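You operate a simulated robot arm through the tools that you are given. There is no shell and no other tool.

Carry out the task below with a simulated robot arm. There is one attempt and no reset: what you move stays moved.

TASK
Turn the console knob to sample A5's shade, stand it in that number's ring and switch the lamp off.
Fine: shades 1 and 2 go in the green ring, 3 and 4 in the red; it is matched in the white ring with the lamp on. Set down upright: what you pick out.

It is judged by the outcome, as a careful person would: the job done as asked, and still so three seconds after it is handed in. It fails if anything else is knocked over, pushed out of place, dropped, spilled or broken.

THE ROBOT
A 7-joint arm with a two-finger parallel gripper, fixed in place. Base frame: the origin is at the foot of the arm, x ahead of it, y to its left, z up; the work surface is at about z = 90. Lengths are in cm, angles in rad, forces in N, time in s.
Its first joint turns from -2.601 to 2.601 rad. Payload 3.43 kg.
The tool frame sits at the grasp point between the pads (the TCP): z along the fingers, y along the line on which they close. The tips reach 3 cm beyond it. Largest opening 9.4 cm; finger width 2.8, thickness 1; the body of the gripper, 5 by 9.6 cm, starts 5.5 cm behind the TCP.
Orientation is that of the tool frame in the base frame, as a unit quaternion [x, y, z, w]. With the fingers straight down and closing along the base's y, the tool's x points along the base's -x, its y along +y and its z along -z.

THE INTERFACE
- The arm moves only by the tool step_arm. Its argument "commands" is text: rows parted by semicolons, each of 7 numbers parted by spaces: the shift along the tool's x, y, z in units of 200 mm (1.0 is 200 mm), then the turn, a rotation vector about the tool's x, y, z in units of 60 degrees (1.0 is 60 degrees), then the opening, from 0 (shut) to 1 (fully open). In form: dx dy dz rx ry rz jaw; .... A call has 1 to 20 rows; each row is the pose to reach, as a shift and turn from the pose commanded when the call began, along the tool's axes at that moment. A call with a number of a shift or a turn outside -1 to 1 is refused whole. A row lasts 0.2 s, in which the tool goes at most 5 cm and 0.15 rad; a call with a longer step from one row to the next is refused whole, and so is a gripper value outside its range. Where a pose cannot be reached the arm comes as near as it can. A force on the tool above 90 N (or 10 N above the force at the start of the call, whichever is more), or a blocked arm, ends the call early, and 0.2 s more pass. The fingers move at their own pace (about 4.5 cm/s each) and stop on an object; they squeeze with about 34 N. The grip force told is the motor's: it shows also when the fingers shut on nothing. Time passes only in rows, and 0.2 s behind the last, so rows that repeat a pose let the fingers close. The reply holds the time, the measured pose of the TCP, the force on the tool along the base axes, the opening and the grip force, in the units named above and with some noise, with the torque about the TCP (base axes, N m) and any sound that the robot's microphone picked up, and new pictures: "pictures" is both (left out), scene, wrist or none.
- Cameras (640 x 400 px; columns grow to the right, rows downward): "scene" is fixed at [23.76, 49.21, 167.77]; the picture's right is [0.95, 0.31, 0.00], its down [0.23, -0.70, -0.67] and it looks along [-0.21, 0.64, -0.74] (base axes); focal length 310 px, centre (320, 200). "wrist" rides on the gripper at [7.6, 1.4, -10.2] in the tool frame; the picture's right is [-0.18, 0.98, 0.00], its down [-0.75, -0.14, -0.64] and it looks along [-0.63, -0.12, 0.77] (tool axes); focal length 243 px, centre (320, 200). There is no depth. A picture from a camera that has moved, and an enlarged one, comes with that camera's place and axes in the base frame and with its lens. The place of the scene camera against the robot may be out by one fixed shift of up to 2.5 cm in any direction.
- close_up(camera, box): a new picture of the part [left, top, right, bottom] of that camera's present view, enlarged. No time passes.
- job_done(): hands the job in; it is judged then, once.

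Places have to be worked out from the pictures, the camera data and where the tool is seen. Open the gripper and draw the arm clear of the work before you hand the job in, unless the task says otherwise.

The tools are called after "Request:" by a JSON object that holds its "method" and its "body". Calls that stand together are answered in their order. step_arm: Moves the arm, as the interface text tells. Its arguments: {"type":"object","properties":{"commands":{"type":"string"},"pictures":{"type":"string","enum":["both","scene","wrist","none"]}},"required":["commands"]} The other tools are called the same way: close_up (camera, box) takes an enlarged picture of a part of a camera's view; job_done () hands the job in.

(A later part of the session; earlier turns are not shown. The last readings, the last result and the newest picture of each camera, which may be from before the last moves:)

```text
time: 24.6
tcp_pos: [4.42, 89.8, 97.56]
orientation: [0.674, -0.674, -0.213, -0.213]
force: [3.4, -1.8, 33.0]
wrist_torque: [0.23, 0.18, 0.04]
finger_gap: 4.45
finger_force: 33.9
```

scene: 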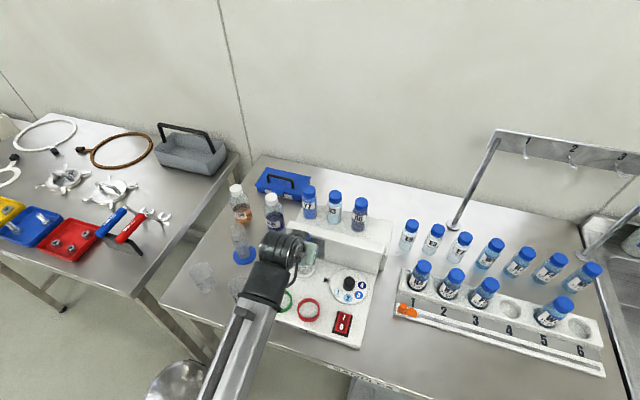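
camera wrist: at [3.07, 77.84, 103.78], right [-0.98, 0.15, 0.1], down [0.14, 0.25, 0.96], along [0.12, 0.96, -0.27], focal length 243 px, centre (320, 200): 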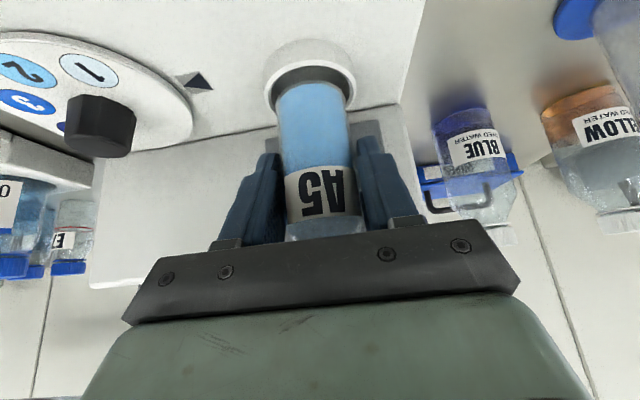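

The bottle is on the ring's floor (about 30 N up). I'll open the fingers to let it stand, and look.

Request:
{"method": "step_arm", "body": {"commands": "-0.003 0 -0.004 0 0 0 0; -0.005 0 -0.007 0 0 0 0.3; -0.005 0 -0.007 0 0 0 0.52; -0.005 0 -0.007 0 0 0 0.62; -0.005 0 -0.007 0 0 0 0.62; -0.005 0 -0.007 0 0 0 0.62", "pictures": "both"}}

```text
time: 26.0
tcp_pos: [4.38, 89.98, 97.64]
orientation: [0.675, -0.674, -0.213, -0.212]
force: [0.9, -0.1, 0.7]
wrist_torque: [0.02, 0.01, 0.05]
finger_gap: 5.83
finger_force: 0.1
camera wrist: at [3.0, 77.94, 101.66], right [-0.98, 0.15, 0.11], down [0.14, 0.25, 0.96], along [0.12, 0.96, -0.27], focal length 243 px, centre (320, 200)
```

scene: 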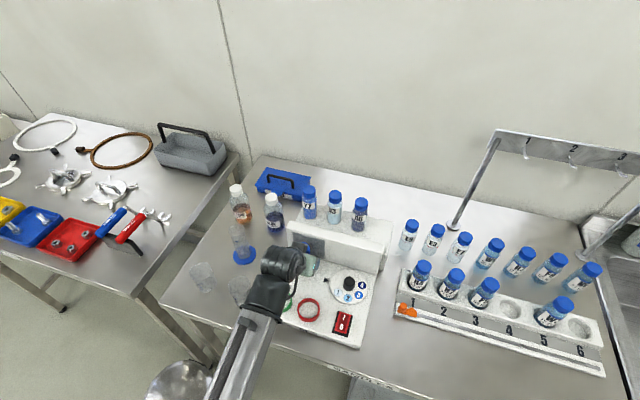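
wrist: 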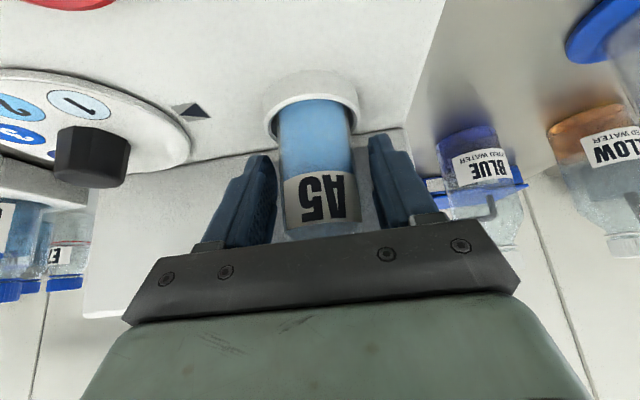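

A5 stands free in the white ring. I'll withdraw along the tool axis and view it.

Request:
{"method": "step_arm", "body": {"commands": "0 0 -0.08 0 0 0 0.62; 0 0 -0.2 0 0 0 0.62; 0 0 -0.36 0 0 0 0.62; 0 0 -0.54 0 0 0 0.62; 0 0 -0.7 0 0 0 0.62; 0 0 -0.7 0 0 0 0.62", "pictures": "both"}}

```text
time: 27.4
tcp_pos: [4.62, 82.01, 109.17]
orientation: [-0.674, 0.675, 0.212, 0.212]
force: [-0.2, 0.8, -0.2]
wrist_torque: [0.02, 0.0, 0.01]
finger_gap: 5.83
finger_force: 0.1
camera wrist: at [3.13, 69.99, 113.14], right [-0.98, 0.15, 0.11], down [0.14, 0.25, 0.96], along [0.12, 0.96, -0.27], focal length 243 px, centre (320, 200)
```

scene: 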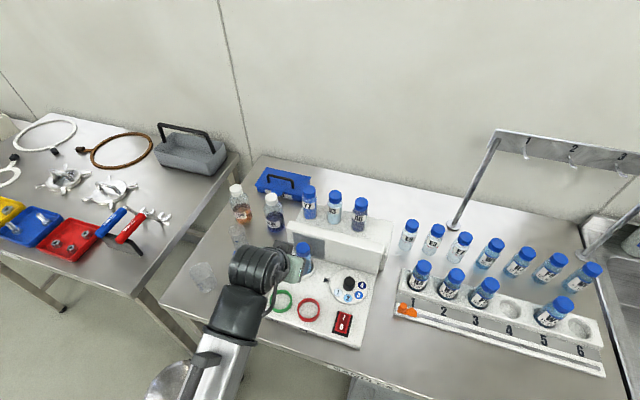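
wrist: 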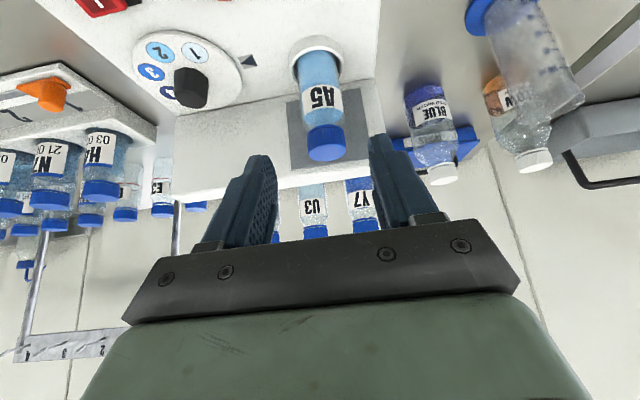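

A5 stands upright in the white ring in front of the grey panel. Next is the lamp switch, which I place at about (18.4, 79.6) with the "I" end toward the back; let me zoom in on it.

Request:
{"method": "close_up", "body": {"camera": "scene", "box": [315, 260, 385, 345]}}

Request:
{"method": "close_up", "body": {"camera": "scene", "box": [270, 220, 350, 300]}}

Request:
{"method": "close_up", "body": {"camera": "wrist", "box": [60, 0, 400, 180]}}

```text
4.71 times, centred on (350, 302) of scene
camera zoom: at [23.76, 49.21, 167.77], right [0.95, 0.31, 0.0], down [0.23, -0.7, -0.67], along [-0.21, 0.64, -0.74], focal length 1460 px, centre (179, -282)
```

zoom: 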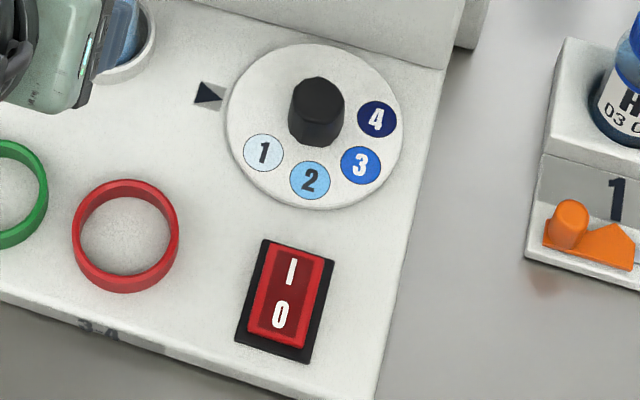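

```text
5.00 times, centred on (310, 260) of scene
camera zoom: at [23.76, 49.21, 167.77], right [0.95, 0.31, 0.0], down [0.23, -0.7, -0.67], along [-0.21, 0.64, -0.74], focal length 1551 px, centre (370, -100)
```

zoom: 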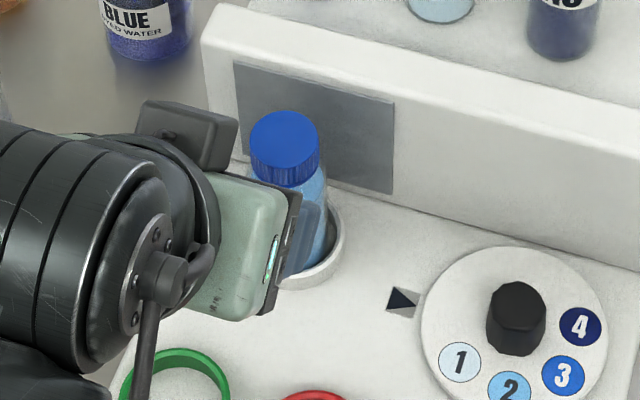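

```text
1.88 times, centred on (230, 90) of wrist
camera zoom: at [3.13, 69.99, 113.14], right [-0.98, 0.15, 0.11], down [0.14, 0.25, 0.96], along [0.12, 0.96, -0.27], focal length 457 px, centre (489, 407)
```

zoom: 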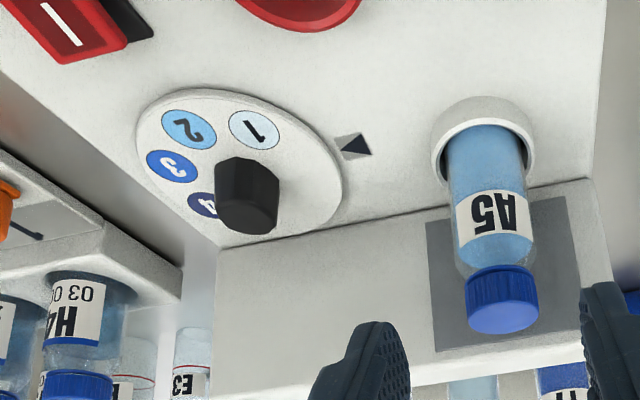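

I can't clearly tell the rocker's current position from here. I'll move above it with closed fingers and look at it with the wrist camera.

Request:
{"method": "step_arm", "body": {"commands": "0.06 -0.14 0.02 0 0 0 0.4; 0.12 -0.28 0.04 0 0 0 0.2; 0.18 -0.42 0.06 0 0 0 0; 0.25 -0.56 0.08 0 0 0 0; 0.3127 -0.685 0.099 0 0 0 0; 0.3127 -0.685 0.099 0 0 0 0", "pictures": "both"}}

Request:
{"method": "close_up", "body": {"camera": "wrist", "box": [220, 0, 420, 130]}}

```text
time: 28.8
tcp_pos: [18.26, 77.98, 103.85]
orientation: [0.675, -0.674, -0.212, -0.212]
force: [-1.5, 0.0, 0.2]
wrist_torque: [-0.02, 0.04, -0.03]
finger_gap: 0.0
finger_force: 33.2
camera wrist: at [16.83, 65.93, 107.88], right [-0.98, 0.15, 0.1], down [0.14, 0.25, 0.96], along [0.12, 0.96, -0.27], focal length 243 px, centre (320, 200)
```

scene: 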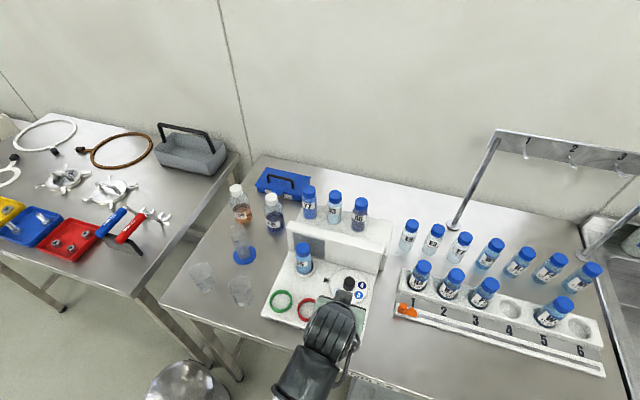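
wrist: 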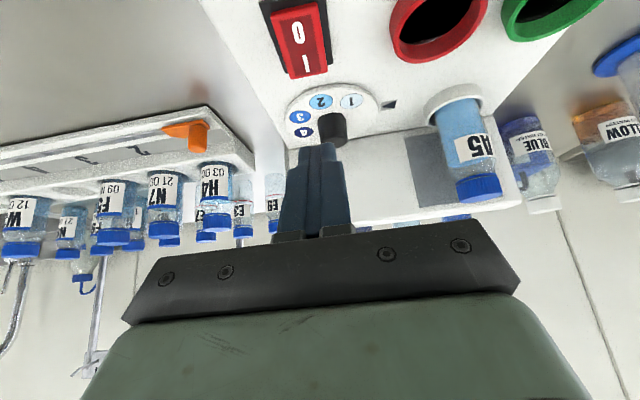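

```text
3.08 times, centred on (320, 65) of wrist
camera zoom: at [16.83, 65.93, 107.88], right [-0.98, 0.15, 0.1], down [0.14, 0.25, 0.96], along [0.12, 0.96, -0.27], focal length 746 px, centre (320, 615)
```

zoom: 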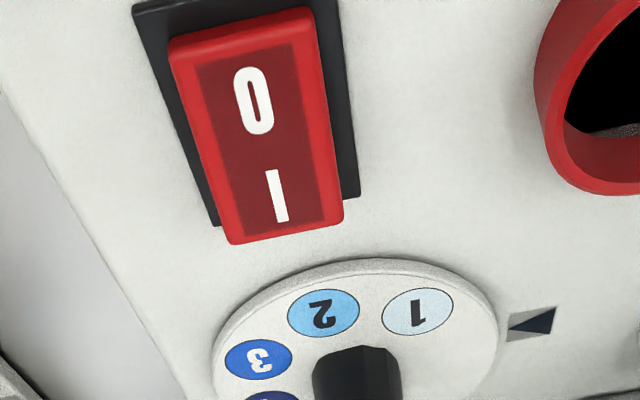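

The "I" end overhangs its frame, so it is raised, meaning the lamp is off. I'll bring the closed fingertips to about 1 cm above the "I" end, at about (18.4, 80.2).

Request:
{"method": "step_arm", "body": {"commands": "0.03 -0.003 0.09 0 0 0 0; 0.06 -0.006 0.18 0 0 0 0; 0.094 -0.007 0.279 0 0 0 0; 0.094 -0.007 0.279 0 0 0 0", "pictures": "wrist"}}

Request:
{"method": "close_up", "body": {"camera": "wrist", "box": [220, 40, 420, 180]}}

```text
time: 29.8
tcp_pos: [18.42, 79.6, 98.11]
orientation: [0.675, -0.674, -0.212, -0.212]
force: [-0.1, 0.2, 0.0]
wrist_torque: [-0.02, -0.02, 0.01]
finger_gap: 0.0
finger_force: 33.1
camera wrist: at [16.92, 67.58, 102.18], right [-0.98, 0.15, 0.11], down [0.14, 0.25, 0.96], along [0.12, 0.96, -0.27], focal length 243 px, centre (320, 200)
```

wrist: 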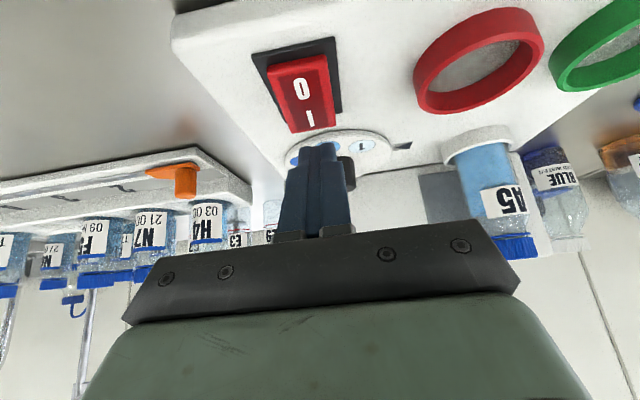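

```text
2.86 times, centred on (320, 110) of wrist
camera zoom: at [16.92, 67.58, 102.18], right [-0.98, 0.15, 0.11], down [0.14, 0.25, 0.96], along [0.12, 0.96, -0.27], focal length 693 px, centre (320, 457)
```

zoom: 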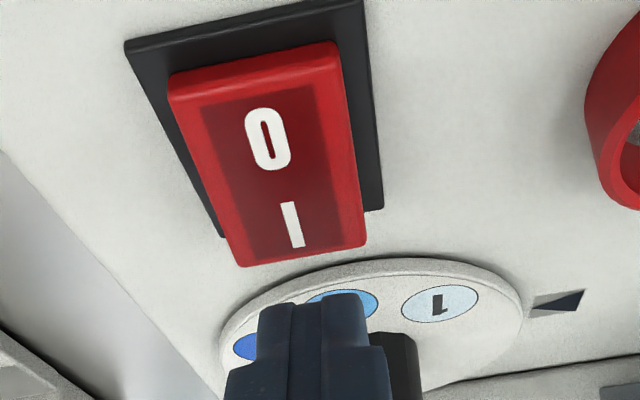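

Triangulation puts the raised "I" end at (18.5, 80.9, 93.9), and the fingertips are directly above it at about z=94.9. I'll press down in small steps.

Request:
{"method": "step_arm", "body": {"commands": "0.0143 0 0.0205 0 0 0 0; 0.0257 0 0.0369 0 0 0 0; 0.0343 0 0.0492 0 0 0 0; 0.0343 0 0.0492 0 0 0 0", "pictures": "both"}}

```text
time: 30.8
tcp_pos: [18.35, 79.57, 97.11]
orientation: [0.675, -0.674, -0.213, -0.212]
force: [0.3, -1.1, 0.7]
wrist_torque: [0.0, 0.02, 0.02]
finger_gap: 0.01
finger_force: 33.2
camera wrist: at [16.91, 67.58, 101.1], right [-0.98, 0.15, 0.11], down [0.14, 0.25, 0.96], along [0.12, 0.96, -0.27], focal length 243 px, centre (320, 200)
```

scene: 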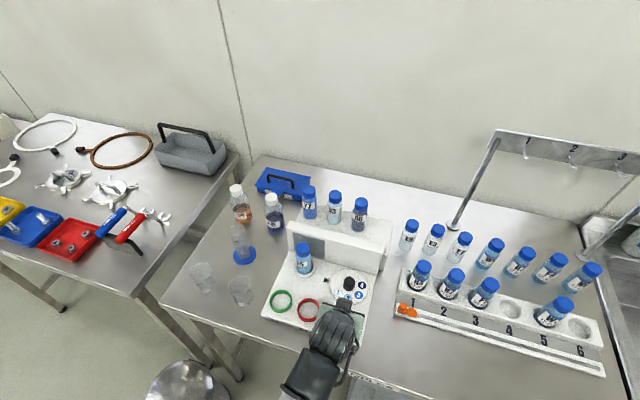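
wrist: 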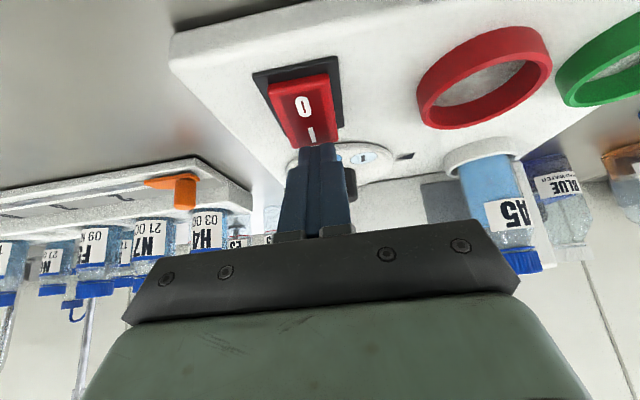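

The tips are now right at the rocker surface without force. I'll press further, 0.4 cm at a time.

Request:
{"method": "step_arm", "body": {"commands": "0.0057 0 0.0082 0 0 0 0; 0.0114 0 0.0164 0 0 0 0; 0.0114 0 0.0164 0 0 0 0", "pictures": "none"}}

```text
time: 31.6
tcp_pos: [18.3, 79.65, 96.73]
orientation: [0.675, -0.675, -0.212, -0.211]
force: [0.1, 0.4, -0.2]
wrist_torque: [0.0, -0.02, 0.02]
finger_gap: 0.0
finger_force: 33.3
heard: click
```

A click was heard with almost no force. I'll look to see whether the lamp came on.

Request:
{"method": "close_up", "body": {"camera": "scene", "box": [250, 200, 390, 340]}}

Request:
{"method": "close_up", "body": {"camera": "wrist", "box": [220, 40, 560, 280]}}

```text
2.86 times, centred on (320, 270) of scene
camera zoom: at [23.76, 49.21, 167.77], right [0.95, 0.31, 0.0], down [0.23, -0.7, -0.67], along [-0.21, 0.64, -0.74], focal length 886 px, centre (320, 0)
```

zoom: 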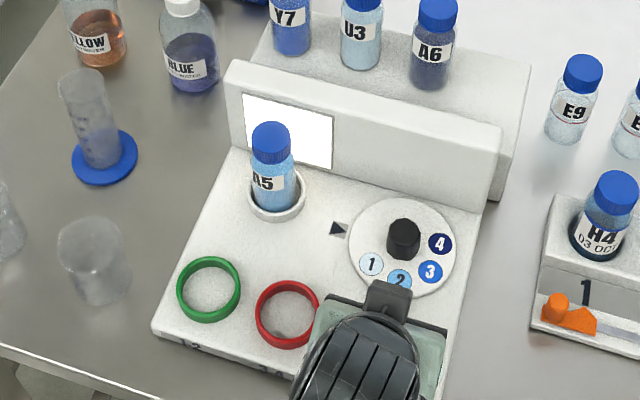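

```text
1.67 times, centred on (390, 160) of wrist
camera zoom: at [16.92, 67.56, 100.68], right [-0.98, 0.15, 0.11], down [0.14, 0.25, 0.96], along [0.12, 0.96, -0.27], focal length 404 px, centre (203, 267)
```

zoom: 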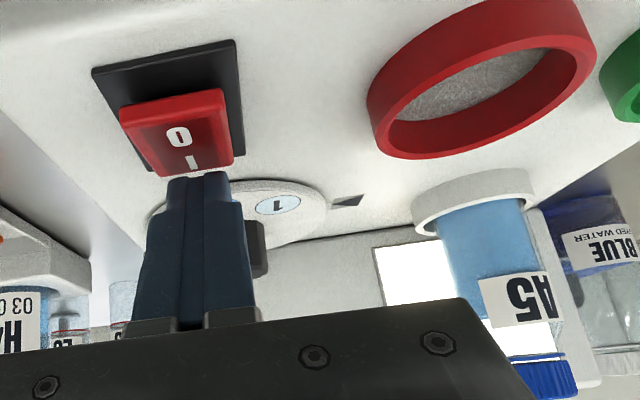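

The panel is lit white, so the lamp is on. Now I'll compare A5 in front of it with the dial swatches.

Request:
{"method": "close_up", "body": {"camera": "scene", "box": [285, 235, 325, 275]}}

Request:
{"method": "close_up", "body": {"camera": "scene", "box": [320, 260, 375, 310]}}

Request:
{"method": "close_up", "body": {"camera": "wrist", "box": [430, 130, 570, 280]}}

```text
10.00 times, centred on (305, 255) of scene
camera zoom: at [23.76, 49.21, 167.77], right [0.95, 0.31, 0.0], down [0.23, -0.7, -0.67], along [-0.21, 0.64, -0.74], focal length 3102 px, centre (470, -350)
```

zoom: 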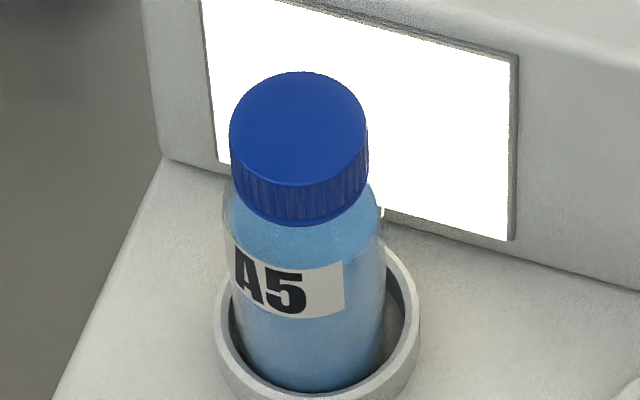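

```text
8.00 times, centred on (348, 285) of scene
camera zoom: at [23.76, 49.21, 167.77], right [0.95, 0.31, 0.0], down [0.23, -0.7, -0.67], along [-0.21, 0.64, -0.74], focal length 2481 px, centre (100, -480)
```

zoom: 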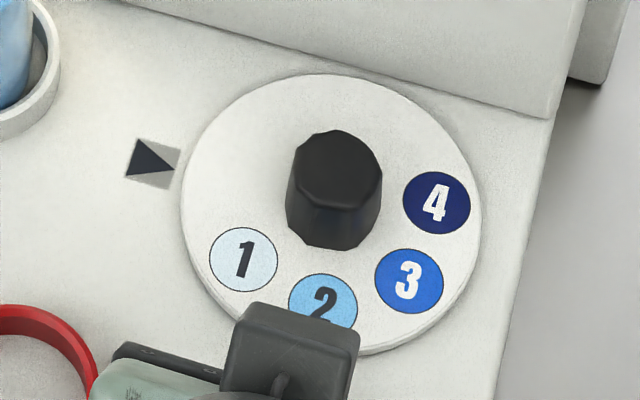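

```text
2.67 times, centred on (500, 205) of wrist
camera zoom: at [16.92, 67.56, 100.68], right [-0.98, 0.15, 0.11], down [0.14, 0.25, 0.96], along [0.12, 0.96, -0.27], focal length 647 px, centre (-160, 187)
```

zoom: 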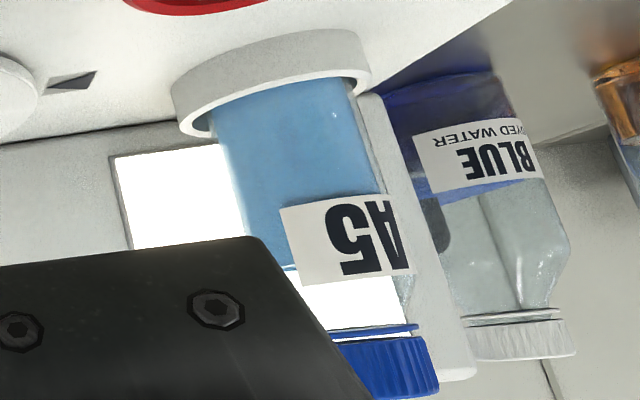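

With the lamp on, A5's liquid looks like swatch 2 (light sky blue): clearly deeper than 1 and far paler than 3. I'll lift off the switch and take one more front-on view with the lit panel right behind the liquid to be sure.

Request:
{"method": "step_arm", "body": {"commands": "-0.05 0 -0.07 0 0 0 0; -0.143 0 -0.205 0 0 0 0; -0.143 0.15 -0.205 0 0 0 0.2; -0.143 0.3 -0.205 0 0 0 0.6; -0.143 0.46 -0.205 0 0 0 1; -0.143 0.615 -0.205 0 0 0 1; -0.143 0.615 -0.205 0 0 0 1", "pictures": "both"}}

Request:
{"method": "close_up", "body": {"camera": "wrist", "box": [180, 20, 420, 200]}}

```text
time: 33.2
tcp_pos: [5.9, 79.53, 101.76]
orientation: [0.676, -0.674, -0.213, -0.212]
force: [0.7, -0.2, 0.3]
wrist_torque: [0.02, 0.05, -0.01]
finger_gap: 9.4
finger_force: 0.1
camera wrist: at [4.54, 67.48, 105.78], right [-0.98, 0.15, 0.1], down [0.14, 0.25, 0.96], along [0.12, 0.96, -0.27], focal length 243 px, centre (320, 200)
```

scene: 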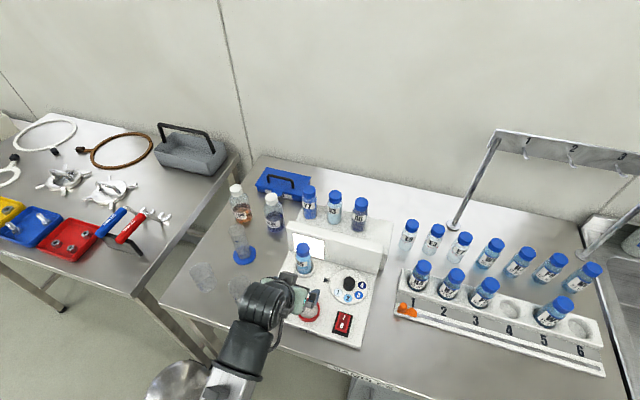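
wrist: 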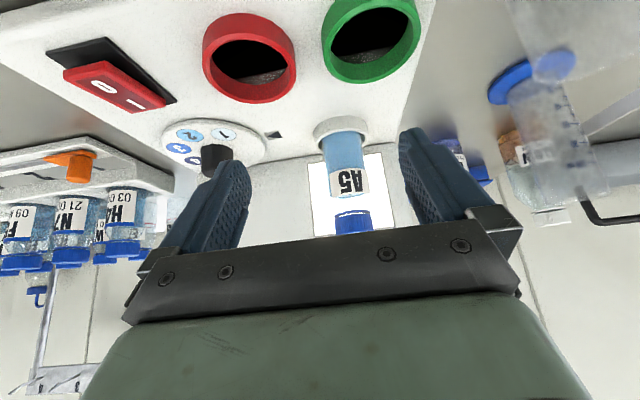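

```text
2.22 times, centred on (300, 110) of wrist
camera zoom: at [4.54, 67.48, 105.78], right [-0.98, 0.15, 0.1], down [0.14, 0.25, 0.96], along [0.12, 0.96, -0.27], focal length 539 px, centre (364, 400)
```

zoom: 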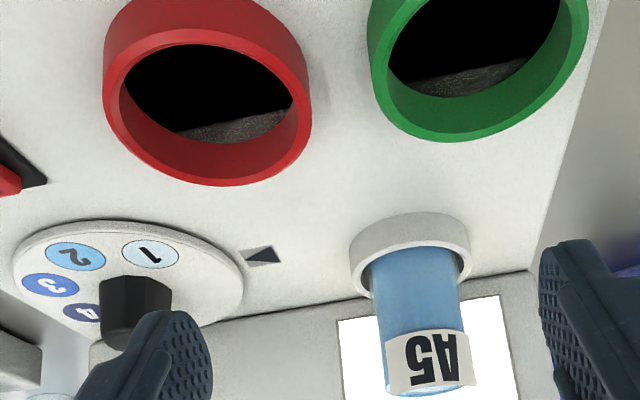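

A5's shade matches swatch 2 against the lit panel, so the dial must go to 2 (about 100° clockwise to bring 2 to the pointer) and the bottle belongs in the green ring. I'll move above the knob, at about (17.4, 89.4), with the tool vertical, and check for force.

Request:
{"method": "step_arm", "body": {"commands": "-0.057 0 -0.082 0 0 0 0.53; -0.123 0 -0.176 0 0 0 0.53; -0.123 -0.2 -0.176 0 0.1 0 0.53; -0.123 -0.4 -0.176 0 0.2 0 0.53; -0.205 -0.5725 -0.119 0 0.32 0 0.53; -0.328 -0.5725 -0.033 0 0.45 0 0.53; -0.525 -0.5725 0.104 0 0.582 0 0.53; -0.525 -0.5725 0.104 0 0.582 0 0.53", "pictures": "both"}}

```text
time: 35.0
tcp_pos: [17.4, 89.46, 106.14]
orientation: [0.708, -0.707, 0.001, 0.0]
force: [-0.2, 0.1, 0.2]
wrist_torque: [-0.02, -0.04, 0.04]
finger_gap: 4.99
finger_force: 0.0
camera wrist: at [16.02, 81.87, 116.34], right [-0.98, 0.18, 0.0], down [0.14, 0.75, 0.64], along [0.12, 0.63, -0.77], focal length 243 px, centre (320, 200)
```

scene: 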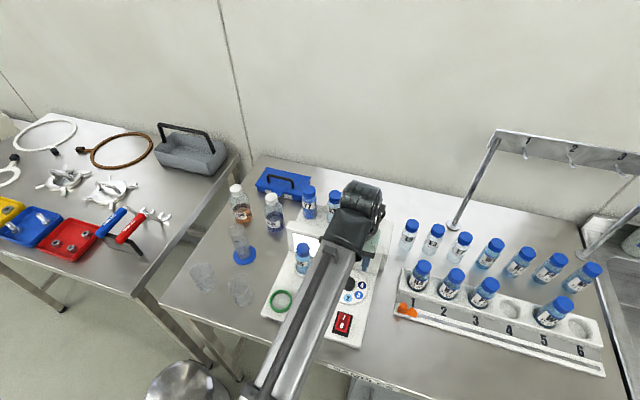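
wrist: 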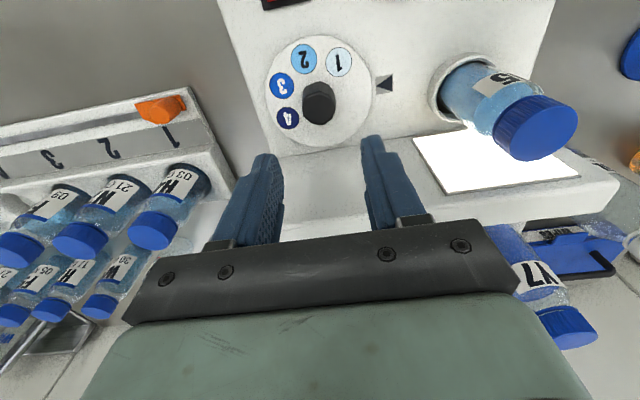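

The vertical pose is reached without force. I'll enlarge the dial to locate the knob and measure number angles precisely.

Request:
{"method": "close_up", "body": {"camera": "wrist", "box": [240, 20, 420, 160]}}

```text
2.86 times, centred on (330, 90) of wrist
camera zoom: at [16.02, 81.87, 116.34], right [-0.98, 0.18, 0.0], down [0.14, 0.75, 0.64], along [0.12, 0.63, -0.77], focal length 693 px, centre (291, 514)
```

zoom: 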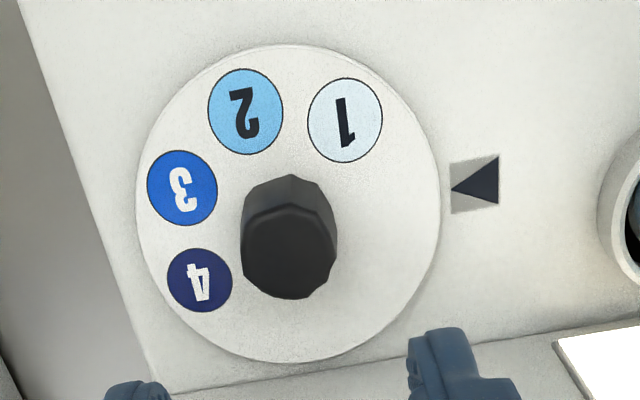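

The knob axis is at (17.4, 89.1), its top at z≈95.3, and the numbers are 50° apart, so 2 needs exactly 100° clockwise. I'll pre-rotate the gripper 45° counter-clockwise above the knob, so that the turn stays in a comfortable wrist range.

Request:
{"method": "step_arm", "body": {"commands": "0.005 0 0 0 0 -0.125 0.53; 0.01 0 0 0 0 -0.25 0.53; 0.017 -0.001 0 0 0 -0.375 0.53; 0.017 -0.001 0 0 0 -0.5 0.53; 0.017 -0.001 0 0 0 -0.625 0.53; 0.017 -0.001 0 0 0 -0.75 0.53; 0.017 -0.001 0 0 0 -0.75 0.53", "pictures": "both"}}

Request:
{"method": "close_up", "body": {"camera": "wrist", "box": [230, 20, 430, 180]}}

```text
time: 36.6
tcp_pos: [17.55, 89.05, 106.04]
orientation: [0.924, -0.382, 0.0, 0.0]
force: [-0.3, 0.0, 0.0]
wrist_torque: [-0.01, 0.01, -0.02]
finger_gap: 4.95
finger_force: 0.1
camera wrist: at [21.87, 82.77, 116.21], right [-0.82, -0.57, 0.0], down [-0.43, 0.63, 0.64], along [-0.36, 0.53, -0.77], focal length 243 px, centre (320, 200)
```

scene: 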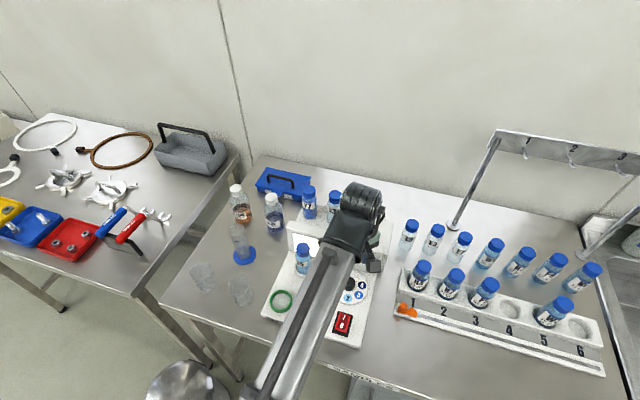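
wrist: 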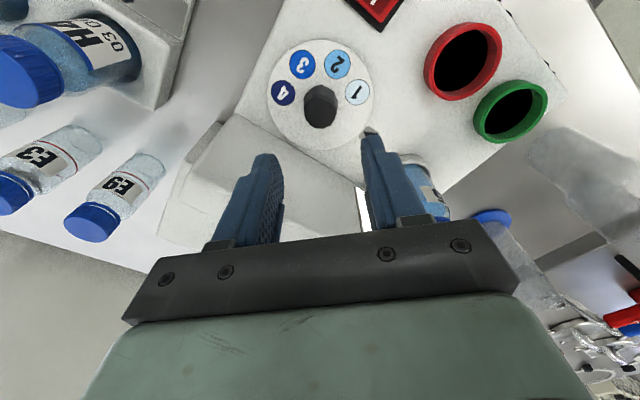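

```text
2.50 times, centred on (330, 100) of wrist
camera zoom: at [21.87, 82.77, 116.21], right [-0.82, -0.57, 0.0], down [-0.43, 0.63, 0.64], along [-0.36, 0.53, -0.77], focal length 606 px, centre (295, 450)
```

zoom: 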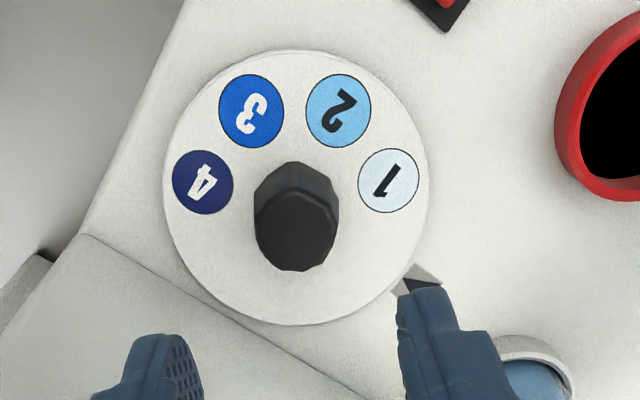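

The disc centre is within 0.1 cm of the TCP, and the knob top is at about z=95.4. I'll descend so that the fingertips end about 0.5 cm above the disc.

Request:
{"method": "step_arm", "body": {"commands": "0 0 0.15 0 0 0 0.53; 0 0 0.3 0 0 0 0.53; 0.002 0 0.42 0 0 0 0.53; 0.003 0 0.4775 0 0 0 0.53; 0.003 0 0.4775 0 0 0 0.53", "pictures": "both"}}

Request:
{"method": "close_up", "body": {"camera": "wrist", "box": [210, 80, 430, 240]}}

```text
time: 37.8
tcp_pos: [17.43, 89.15, 96.43]
orientation: [0.924, -0.383, 0.0, 0.0]
force: [0.3, -0.4, 0.0]
wrist_torque: [-0.01, 0.03, -0.01]
finger_gap: 4.97
finger_force: 0.0
camera wrist: at [21.82, 82.73, 106.73], right [-0.82, -0.57, 0.0], down [-0.43, 0.63, 0.64], along [-0.36, 0.53, -0.77], focal length 243 px, centre (320, 200)
```

scene: 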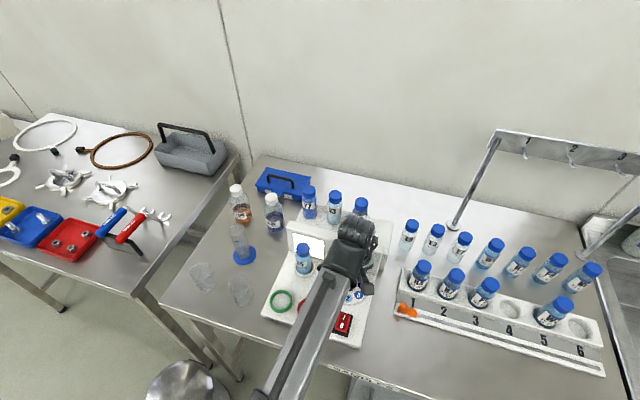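
wrist: 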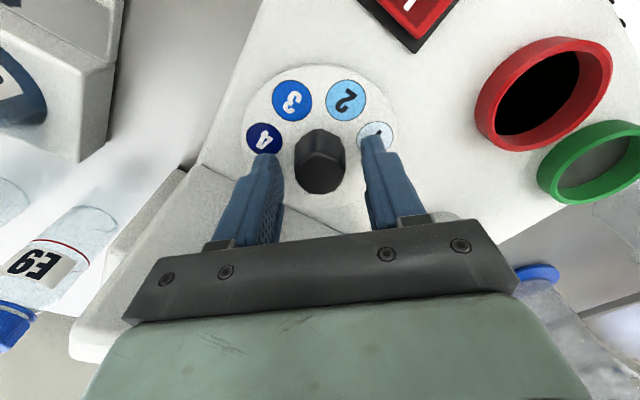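

```text
2.50 times, centred on (320, 160) of wrist
camera zoom: at [21.82, 82.73, 106.73], right [-0.82, -0.57, 0.0], down [-0.43, 0.63, 0.64], along [-0.36, 0.53, -0.77], focal length 606 px, centre (320, 300)
```

zoom: 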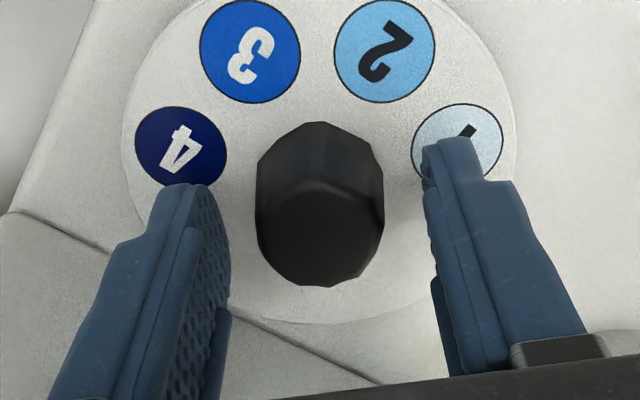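

The knob (about 2.85 cm across) is centred between the fingers. I'll shift 0.12 cm along tool x and close on it, checking the force.

Request:
{"method": "step_arm", "body": {"commands": "0.006 0 0 0 0 0 0.53; 0.006 0 0 0 0 0 0.3; 0.006 0 0 0 0 0 0.1; 0.006 0 0 0 0 0 0; 0.006 0 0 0 0 0 0; 0.006 0 0 0 0 0 0", "pictures": "wrist"}}

```text
time: 39.2
tcp_pos: [17.52, 88.97, 96.52]
orientation: [0.924, -0.383, 0.001, 0.0]
force: [-1.0, -0.4, 0.3]
wrist_torque: [0.05, 0.03, 0.0]
finger_gap: 3.05
finger_force: 44.8
camera wrist: at [21.93, 82.64, 106.76], right [-0.82, -0.57, 0.0], down [-0.43, 0.63, 0.64], along [-0.36, 0.53, -0.77], focal length 243 px, centre (320, 200)
```

wrist: 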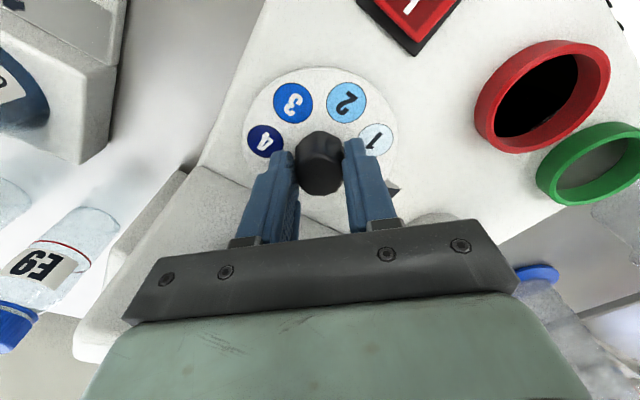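

The knob is gripped with negligible side force. I'll turn 25° clockwise first and check that the disc follows.

Request:
{"method": "step_arm", "body": {"commands": "0 0 0 0 0 0.083 0; 0 0 0 0 0 0.166 0; 0 0 0 0 0 0.25 0; 0 0 0 0 0 0.333 0; 0 0 0 0 0 0.4167 0; 0 0 0 0 0 0.4167 0", "pictures": "wrist"}}

```text
time: 40.6
tcp_pos: [17.47, 88.95, 96.55]
orientation: [0.819, -0.573, -0.001, 0.0]
force: [-10.4, -1.3, 20.6]
wrist_torque: [-1.22, 0.14, -0.02]
finger_gap: 3.05
finger_force: 45.1
camera wrist: at [18.8, 81.36, 106.74], right [-0.99, -0.16, 0.0], down [-0.12, 0.76, 0.64], along [-0.1, 0.63, -0.77], focal length 243 px, centre (320, 200)
```

wrist: 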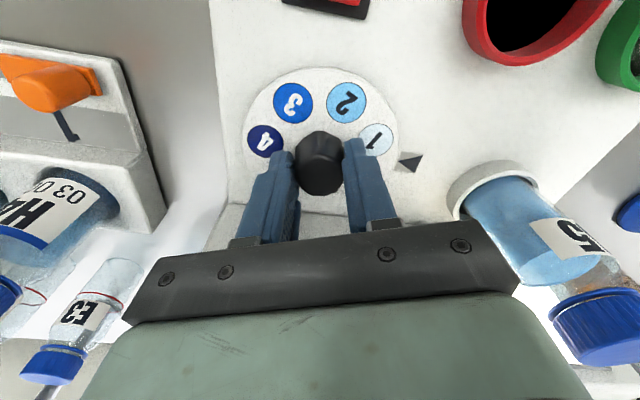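

The disc follows the gripper (the pointer now lies nearer 1), with a modest 20 N vertical reaction. I'll continue another 25° and check.

Request:
{"method": "step_arm", "body": {"commands": "0 0 -0.002 0 0 0.083 0; 0 0 -0.003 0 0 0.166 0; 0 0 -0.004 0 0 0.25 0; 0 0 -0.004 0 0 0.333 0; 0 0 -0.004 0 0 0.4167 0; 0 0 -0.004 0 0 0.4167 0", "pictures": "wrist"}}

```text
time: 42.0
tcp_pos: [17.55, 88.94, 96.55]
orientation: [-0.675, 0.738, 0.001, -0.002]
force: [-22.0, 0.9, 3.7]
wrist_torque: [0.44, 0.31, 0.03]
finger_gap: 3.03
finger_force: 44.6
camera wrist: at [15.44, 81.54, 106.75], right [-0.96, 0.27, 0.0], down [0.21, 0.74, 0.64], along [0.17, 0.62, -0.77], focal length 243 px, centre (320, 200)
```

wrist: 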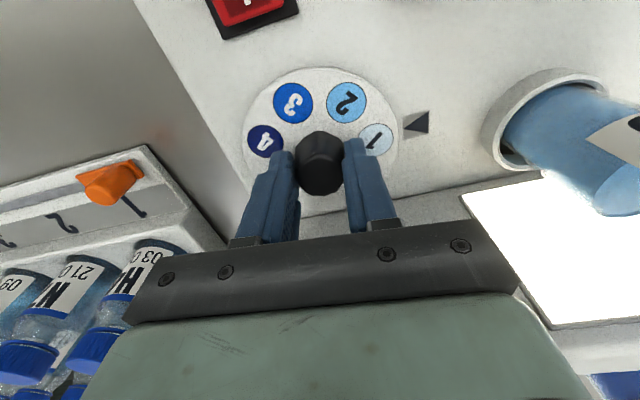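

The disc has turned 50° (1 at the pointer), and the -22 N side force says my rotation centre is about 0.2 cm too far in +x. I'll correct the centre by (-0.2, +0.2) cm and turn 25° more.

Request:
{"method": "step_arm", "body": {"commands": "-0.009 0.0108 0 0 0 0 0; -0.009 0.0108 0 0 0 0.083 0; -0.009 0.0108 0 0 0 0.166 0; -0.009 0.0108 0 0 0 0.25 0; -0.009 0.0108 0 0 0 0.333 0; -0.009 0.0108 0 0 0 0.4167 0; -0.009 0.0108 0 0 0 0.4167 0", "pictures": "wrist"}}

```text
time: 43.6
tcp_pos: [17.5, 88.93, 96.47]
orientation: [-0.5, 0.866, -0.002, 0.0]
force: [-2.3, -24.7, 6.3]
wrist_torque: [-0.89, -0.08, 0.01]
finger_gap: 3.05
finger_force: 44.8
camera wrist: at [12.41, 83.21, 106.78], right [-0.76, 0.65, 0.0], down [0.5, 0.58, 0.64], along [0.42, 0.48, -0.77], focal length 243 px, centre (320, 200)
```

wrist: 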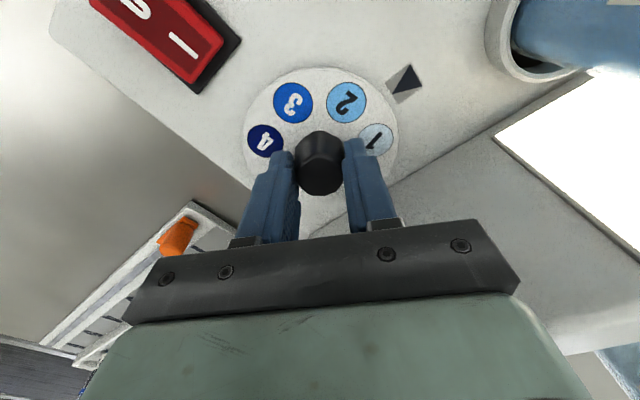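

At 75° turned, the side force is now -25 N in y, so the knob axis is close to (17.5, 88.9). I'll correct 0.2 cm back in y and turn the last 25°.

Request:
{"method": "step_arm", "body": {"commands": "0.0087 -0.005 0 0 0 0 0; 0.0087 -0.005 0 0 0 0.083 0; 0.0087 -0.005 0 0 0 0.166 0; 0.0087 -0.005 0 0 0 0.25 0; 0.0087 -0.005 0 0 0 0.333 0; 0.0087 -0.005 0 0 0 0.4167 0; 0.0087 -0.005 0 0 0 0.4167 0", "pictures": "both"}}

Request:
{"method": "close_up", "body": {"camera": "wrist", "box": [210, 40, 450, 220]}}

```text
time: 45.2
tcp_pos: [17.42, 88.93, 96.59]
orientation: [-0.299, 0.954, 0.0, 0.001]
force: [6.3, -10.1, -0.1]
wrist_torque: [-0.18, -0.08, 0.01]
finger_gap: 3.05
finger_force: 44.8
camera wrist: at [10.39, 85.85, 106.75], right [-0.41, 0.91, 0.0], down [0.7, 0.32, 0.64], along [0.59, 0.26, -0.77], focal length 243 px, centre (320, 200)
```

scene: 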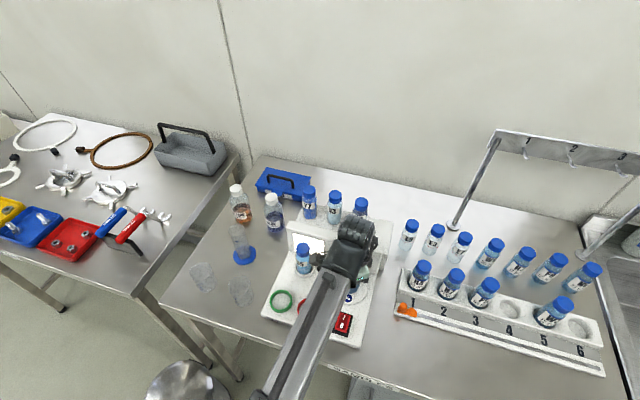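
wrist: 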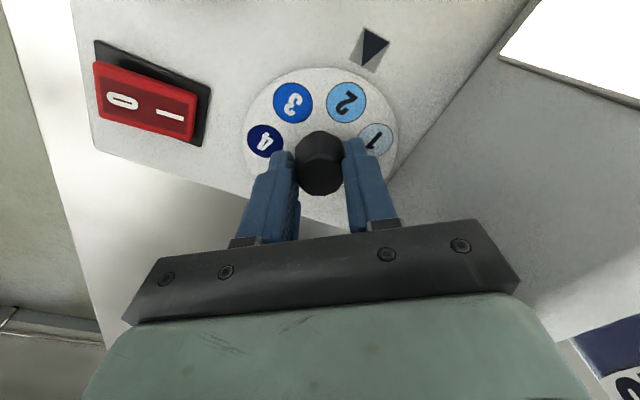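

```text
2.22 times, centred on (330, 130) of wrist
camera zoom: at [10.39, 85.85, 106.75], right [-0.41, 0.91, 0.0], down [0.7, 0.32, 0.64], along [0.59, 0.26, -0.77], focal length 539 px, centre (298, 356)
```

zoom: 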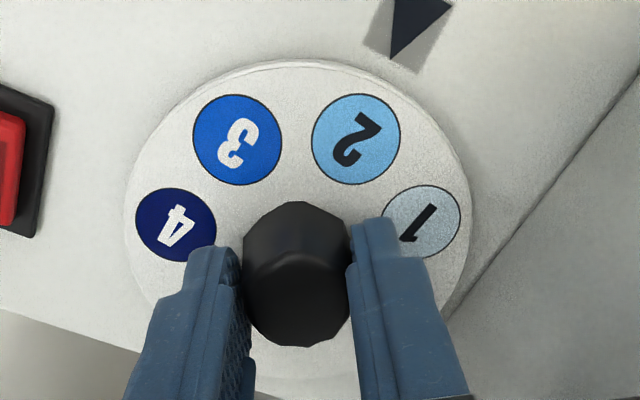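

The disc followed without slip: 2 now sits on the pointer line within about 1°. I'll open the fingers gently and rise straight up.

Request:
{"method": "step_arm", "body": {"commands": "0 0 0 0 0 0 0.33; 0 0 0 0 0 0 0.45; 0 0 0 0 0 0 0.53; 0 0 0 0 0 0 0.53; 0 0 -0.1 0 0 0 0.53; 0 0 -0.25 0 0 0 0.53; 0 0 -0.45 0 0 0 0.53; 0 0 -0.6 0 0 0 0.53; 0 0 -0.6 0 0 0 0.53", "pictures": "both"}}

Request:
{"method": "close_up", "body": {"camera": "wrist", "box": [220, 0, 420, 140]}}

```text
time: 47.2
tcp_pos: [17.26, 89.05, 108.54]
orientation: [-0.301, 0.954, 0.0, 0.0]
force: [-0.7, 0.2, -0.3]
wrist_torque: [0.02, 0.0, -0.01]
finger_gap: 4.97
finger_force: 0.0
camera wrist: at [10.26, 85.89, 118.81], right [-0.41, 0.91, 0.0], down [0.7, 0.32, 0.64], along [0.58, 0.27, -0.77], focal length 243 px, centre (320, 200)
```

scene: 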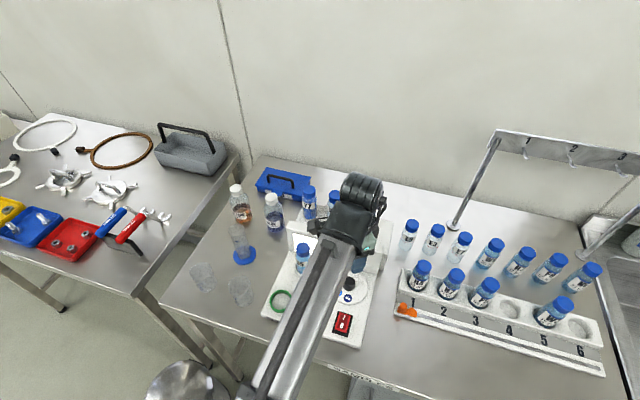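
wrist: 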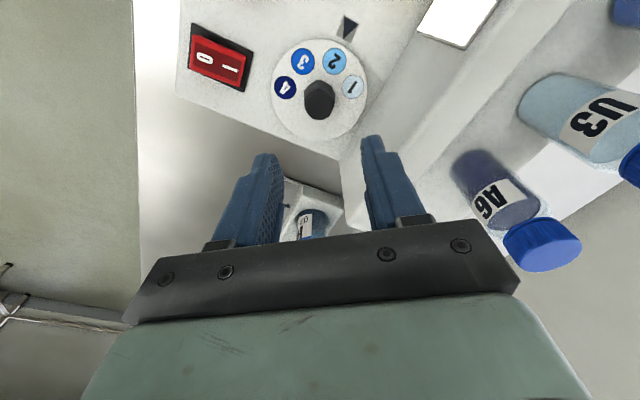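

```text
2.86 times, centred on (320, 70) of wrist
camera zoom: at [10.26, 85.89, 118.81], right [-0.41, 0.91, 0.0], down [0.7, 0.32, 0.64], along [0.58, 0.27, -0.77], focal length 693 px, centre (320, 571)
```

zoom: 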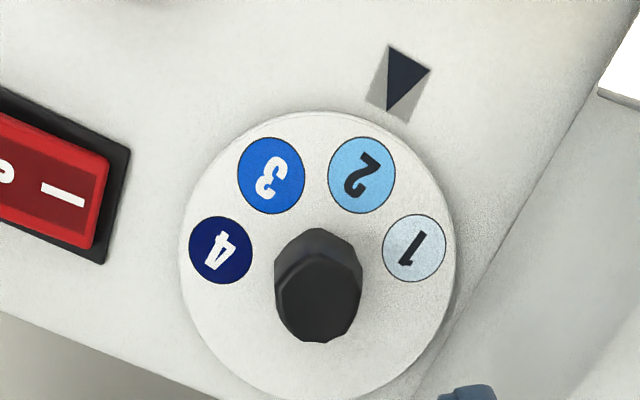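

The dial reads 2 at the pointer. Next I'll return the gripper to the outward-facing yaw above the dial, then to the tilted pre-grasp pose for A5.

Request:
{"method": "step_arm", "body": {"commands": "0 0 -0.03 0 0 -0.131 0.62; 0 0 -0.06 0 0 -0.262 0.62; 0 0 -0.1 0 0 -0.393 0.62; 0 0 -0.1 0 0 -0.524 0.62; 0 0 -0.1 0 0 -0.655 0.62; 0 0 -0.1 0 0 -0.786 0.62; 0 0 -0.1 0 0 -0.917 0.62; 0 0 -0.1 0 0 -0.917 0.62", "pictures": "none"}}

```text
time: 49.0
tcp_pos: [17.4, 89.02, 110.57]
orientation: [0.707, -0.707, 0.0, -0.001]
force: [-0.4, 0.2, -0.9]
wrist_torque: [0.0, 0.0, 0.02]
finger_gap: 5.84
finger_force: 0.1
```

Yaw is back at 90°. Now I'll move to the tilted pre-grasp point in front of A5, at about (4.5, 82, 109.3).

Request:
{"method": "step_arm", "body": {"commands": "0.08 0.06 0 0 -0.1 0 0.62; 0.16 0.14 0 0 -0.2 0 0.62; 0.24 0.26 0.01 0 -0.3 0 0.62; 0.3 0.4 0.02 0 -0.4 0 0.62; 0.34 0.53 0.04 0 -0.5 0 0.62; 0.3525 0.641 0.06 0 -0.582 0 0.62; 0.3525 0.641 0.06 0 -0.582 0 0.62", "pictures": "both"}}

Request:
{"method": "close_up", "body": {"camera": "wrist", "box": [220, 20, 420, 180]}}

```text
time: 50.6
tcp_pos: [4.78, 81.93, 109.33]
orientation: [-0.674, 0.674, 0.213, 0.213]
force: [0.3, -0.3, 0.0]
wrist_torque: [-0.01, 0.01, -0.02]
finger_gap: 5.8
finger_force: 0.1
camera wrist: at [3.28, 69.89, 113.38], right [-0.98, 0.15, 0.11], down [0.14, 0.25, 0.96], along [0.12, 0.96, -0.27], focal length 243 px, centre (320, 200)
```

scene: 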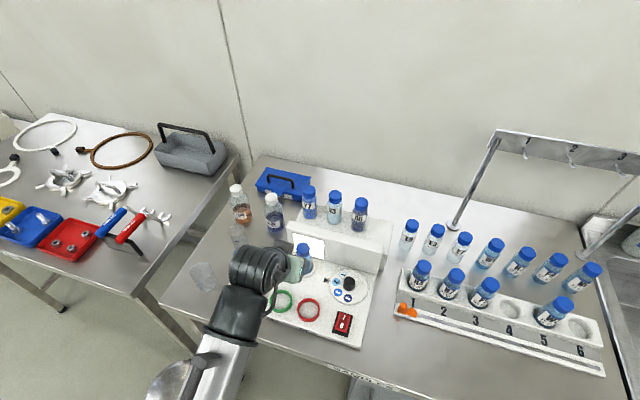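
wrist: 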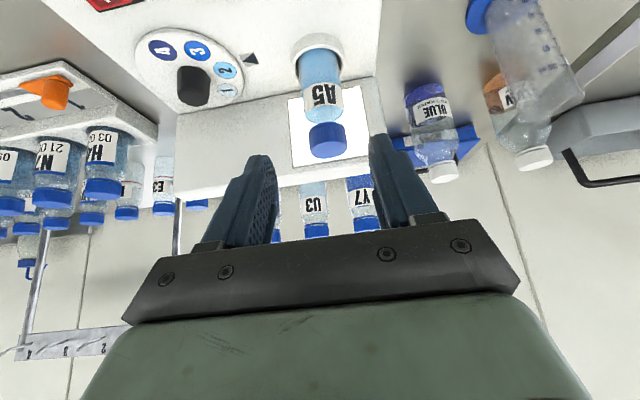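

```text
2.50 times, centred on (320, 100) of wrist
camera zoom: at [3.28, 69.89, 113.38], right [-0.98, 0.15, 0.11], down [0.14, 0.25, 0.96], along [0.12, 0.96, -0.27], focal length 606 px, centre (320, 450)
```

zoom: 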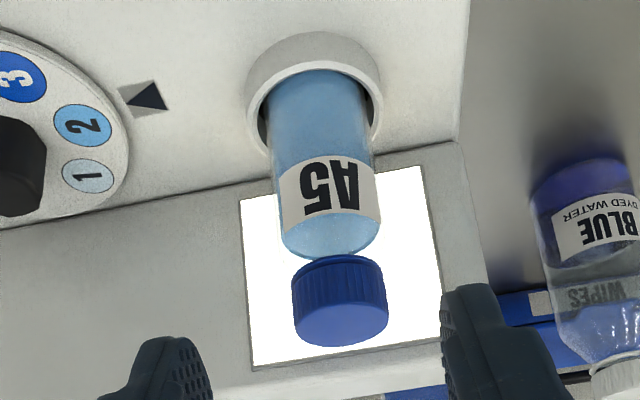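

A5 stands upright in the white ring, and in this view too it matches swatch 2 against the lit panel. The bottle is about 0.3 cm to -x of the tool centre; I'll correct and advance 10 cm, then check.

Request:
{"method": "step_arm", "body": {"commands": "0 0.008 0.12 0 0 0 0.64; 0 0.015 0.26 0 0 0 0.64; 0 0.015 0.4 0 0 0 0.64; 0 0.015 0.5 0 0 0 0.64; 0 0.015 0.5 0 0 0 0.64", "pictures": "wrist"}}

Request:
{"method": "close_up", "body": {"camera": "wrist", "box": [220, 60, 420, 240]}}

```text
time: 51.8
tcp_pos: [4.2, 87.8, 100.87]
orientation: [0.675, -0.674, -0.213, -0.213]
force: [-0.2, -0.3, -0.9]
wrist_torque: [0.0, -0.01, -0.01]
finger_gap: 6.03
finger_force: 0.0
camera wrist: at [2.82, 75.7, 105.12], right [-0.98, 0.15, 0.11], down [0.14, 0.25, 0.96], along [0.12, 0.96, -0.27], focal length 243 px, centre (320, 200)
```

wrist: 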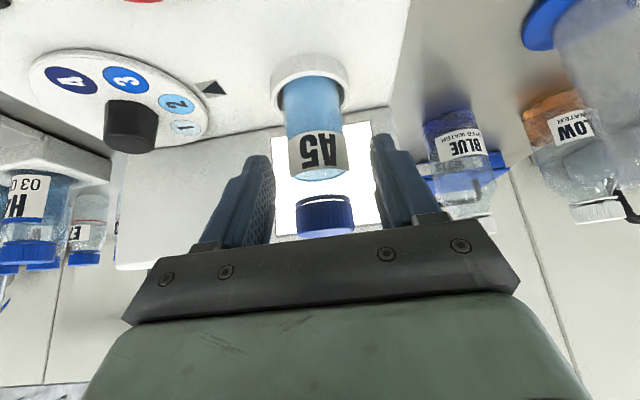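

```text
2.22 times, centred on (320, 150) of wrist
camera zoom: at [2.82, 75.7, 105.12], right [-0.98, 0.15, 0.11], down [0.14, 0.25, 0.96], along [0.12, 0.96, -0.27], focal length 539 px, centre (320, 311)
```

zoom: 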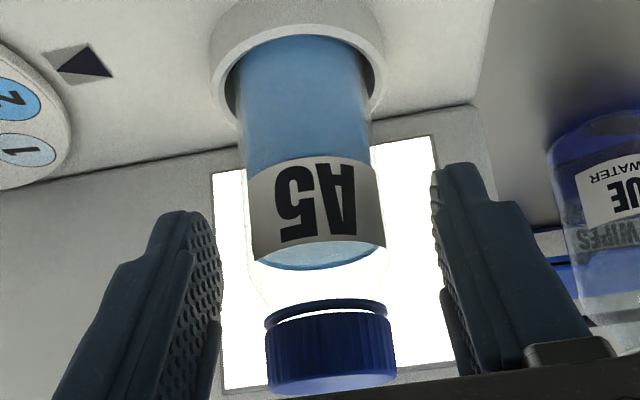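

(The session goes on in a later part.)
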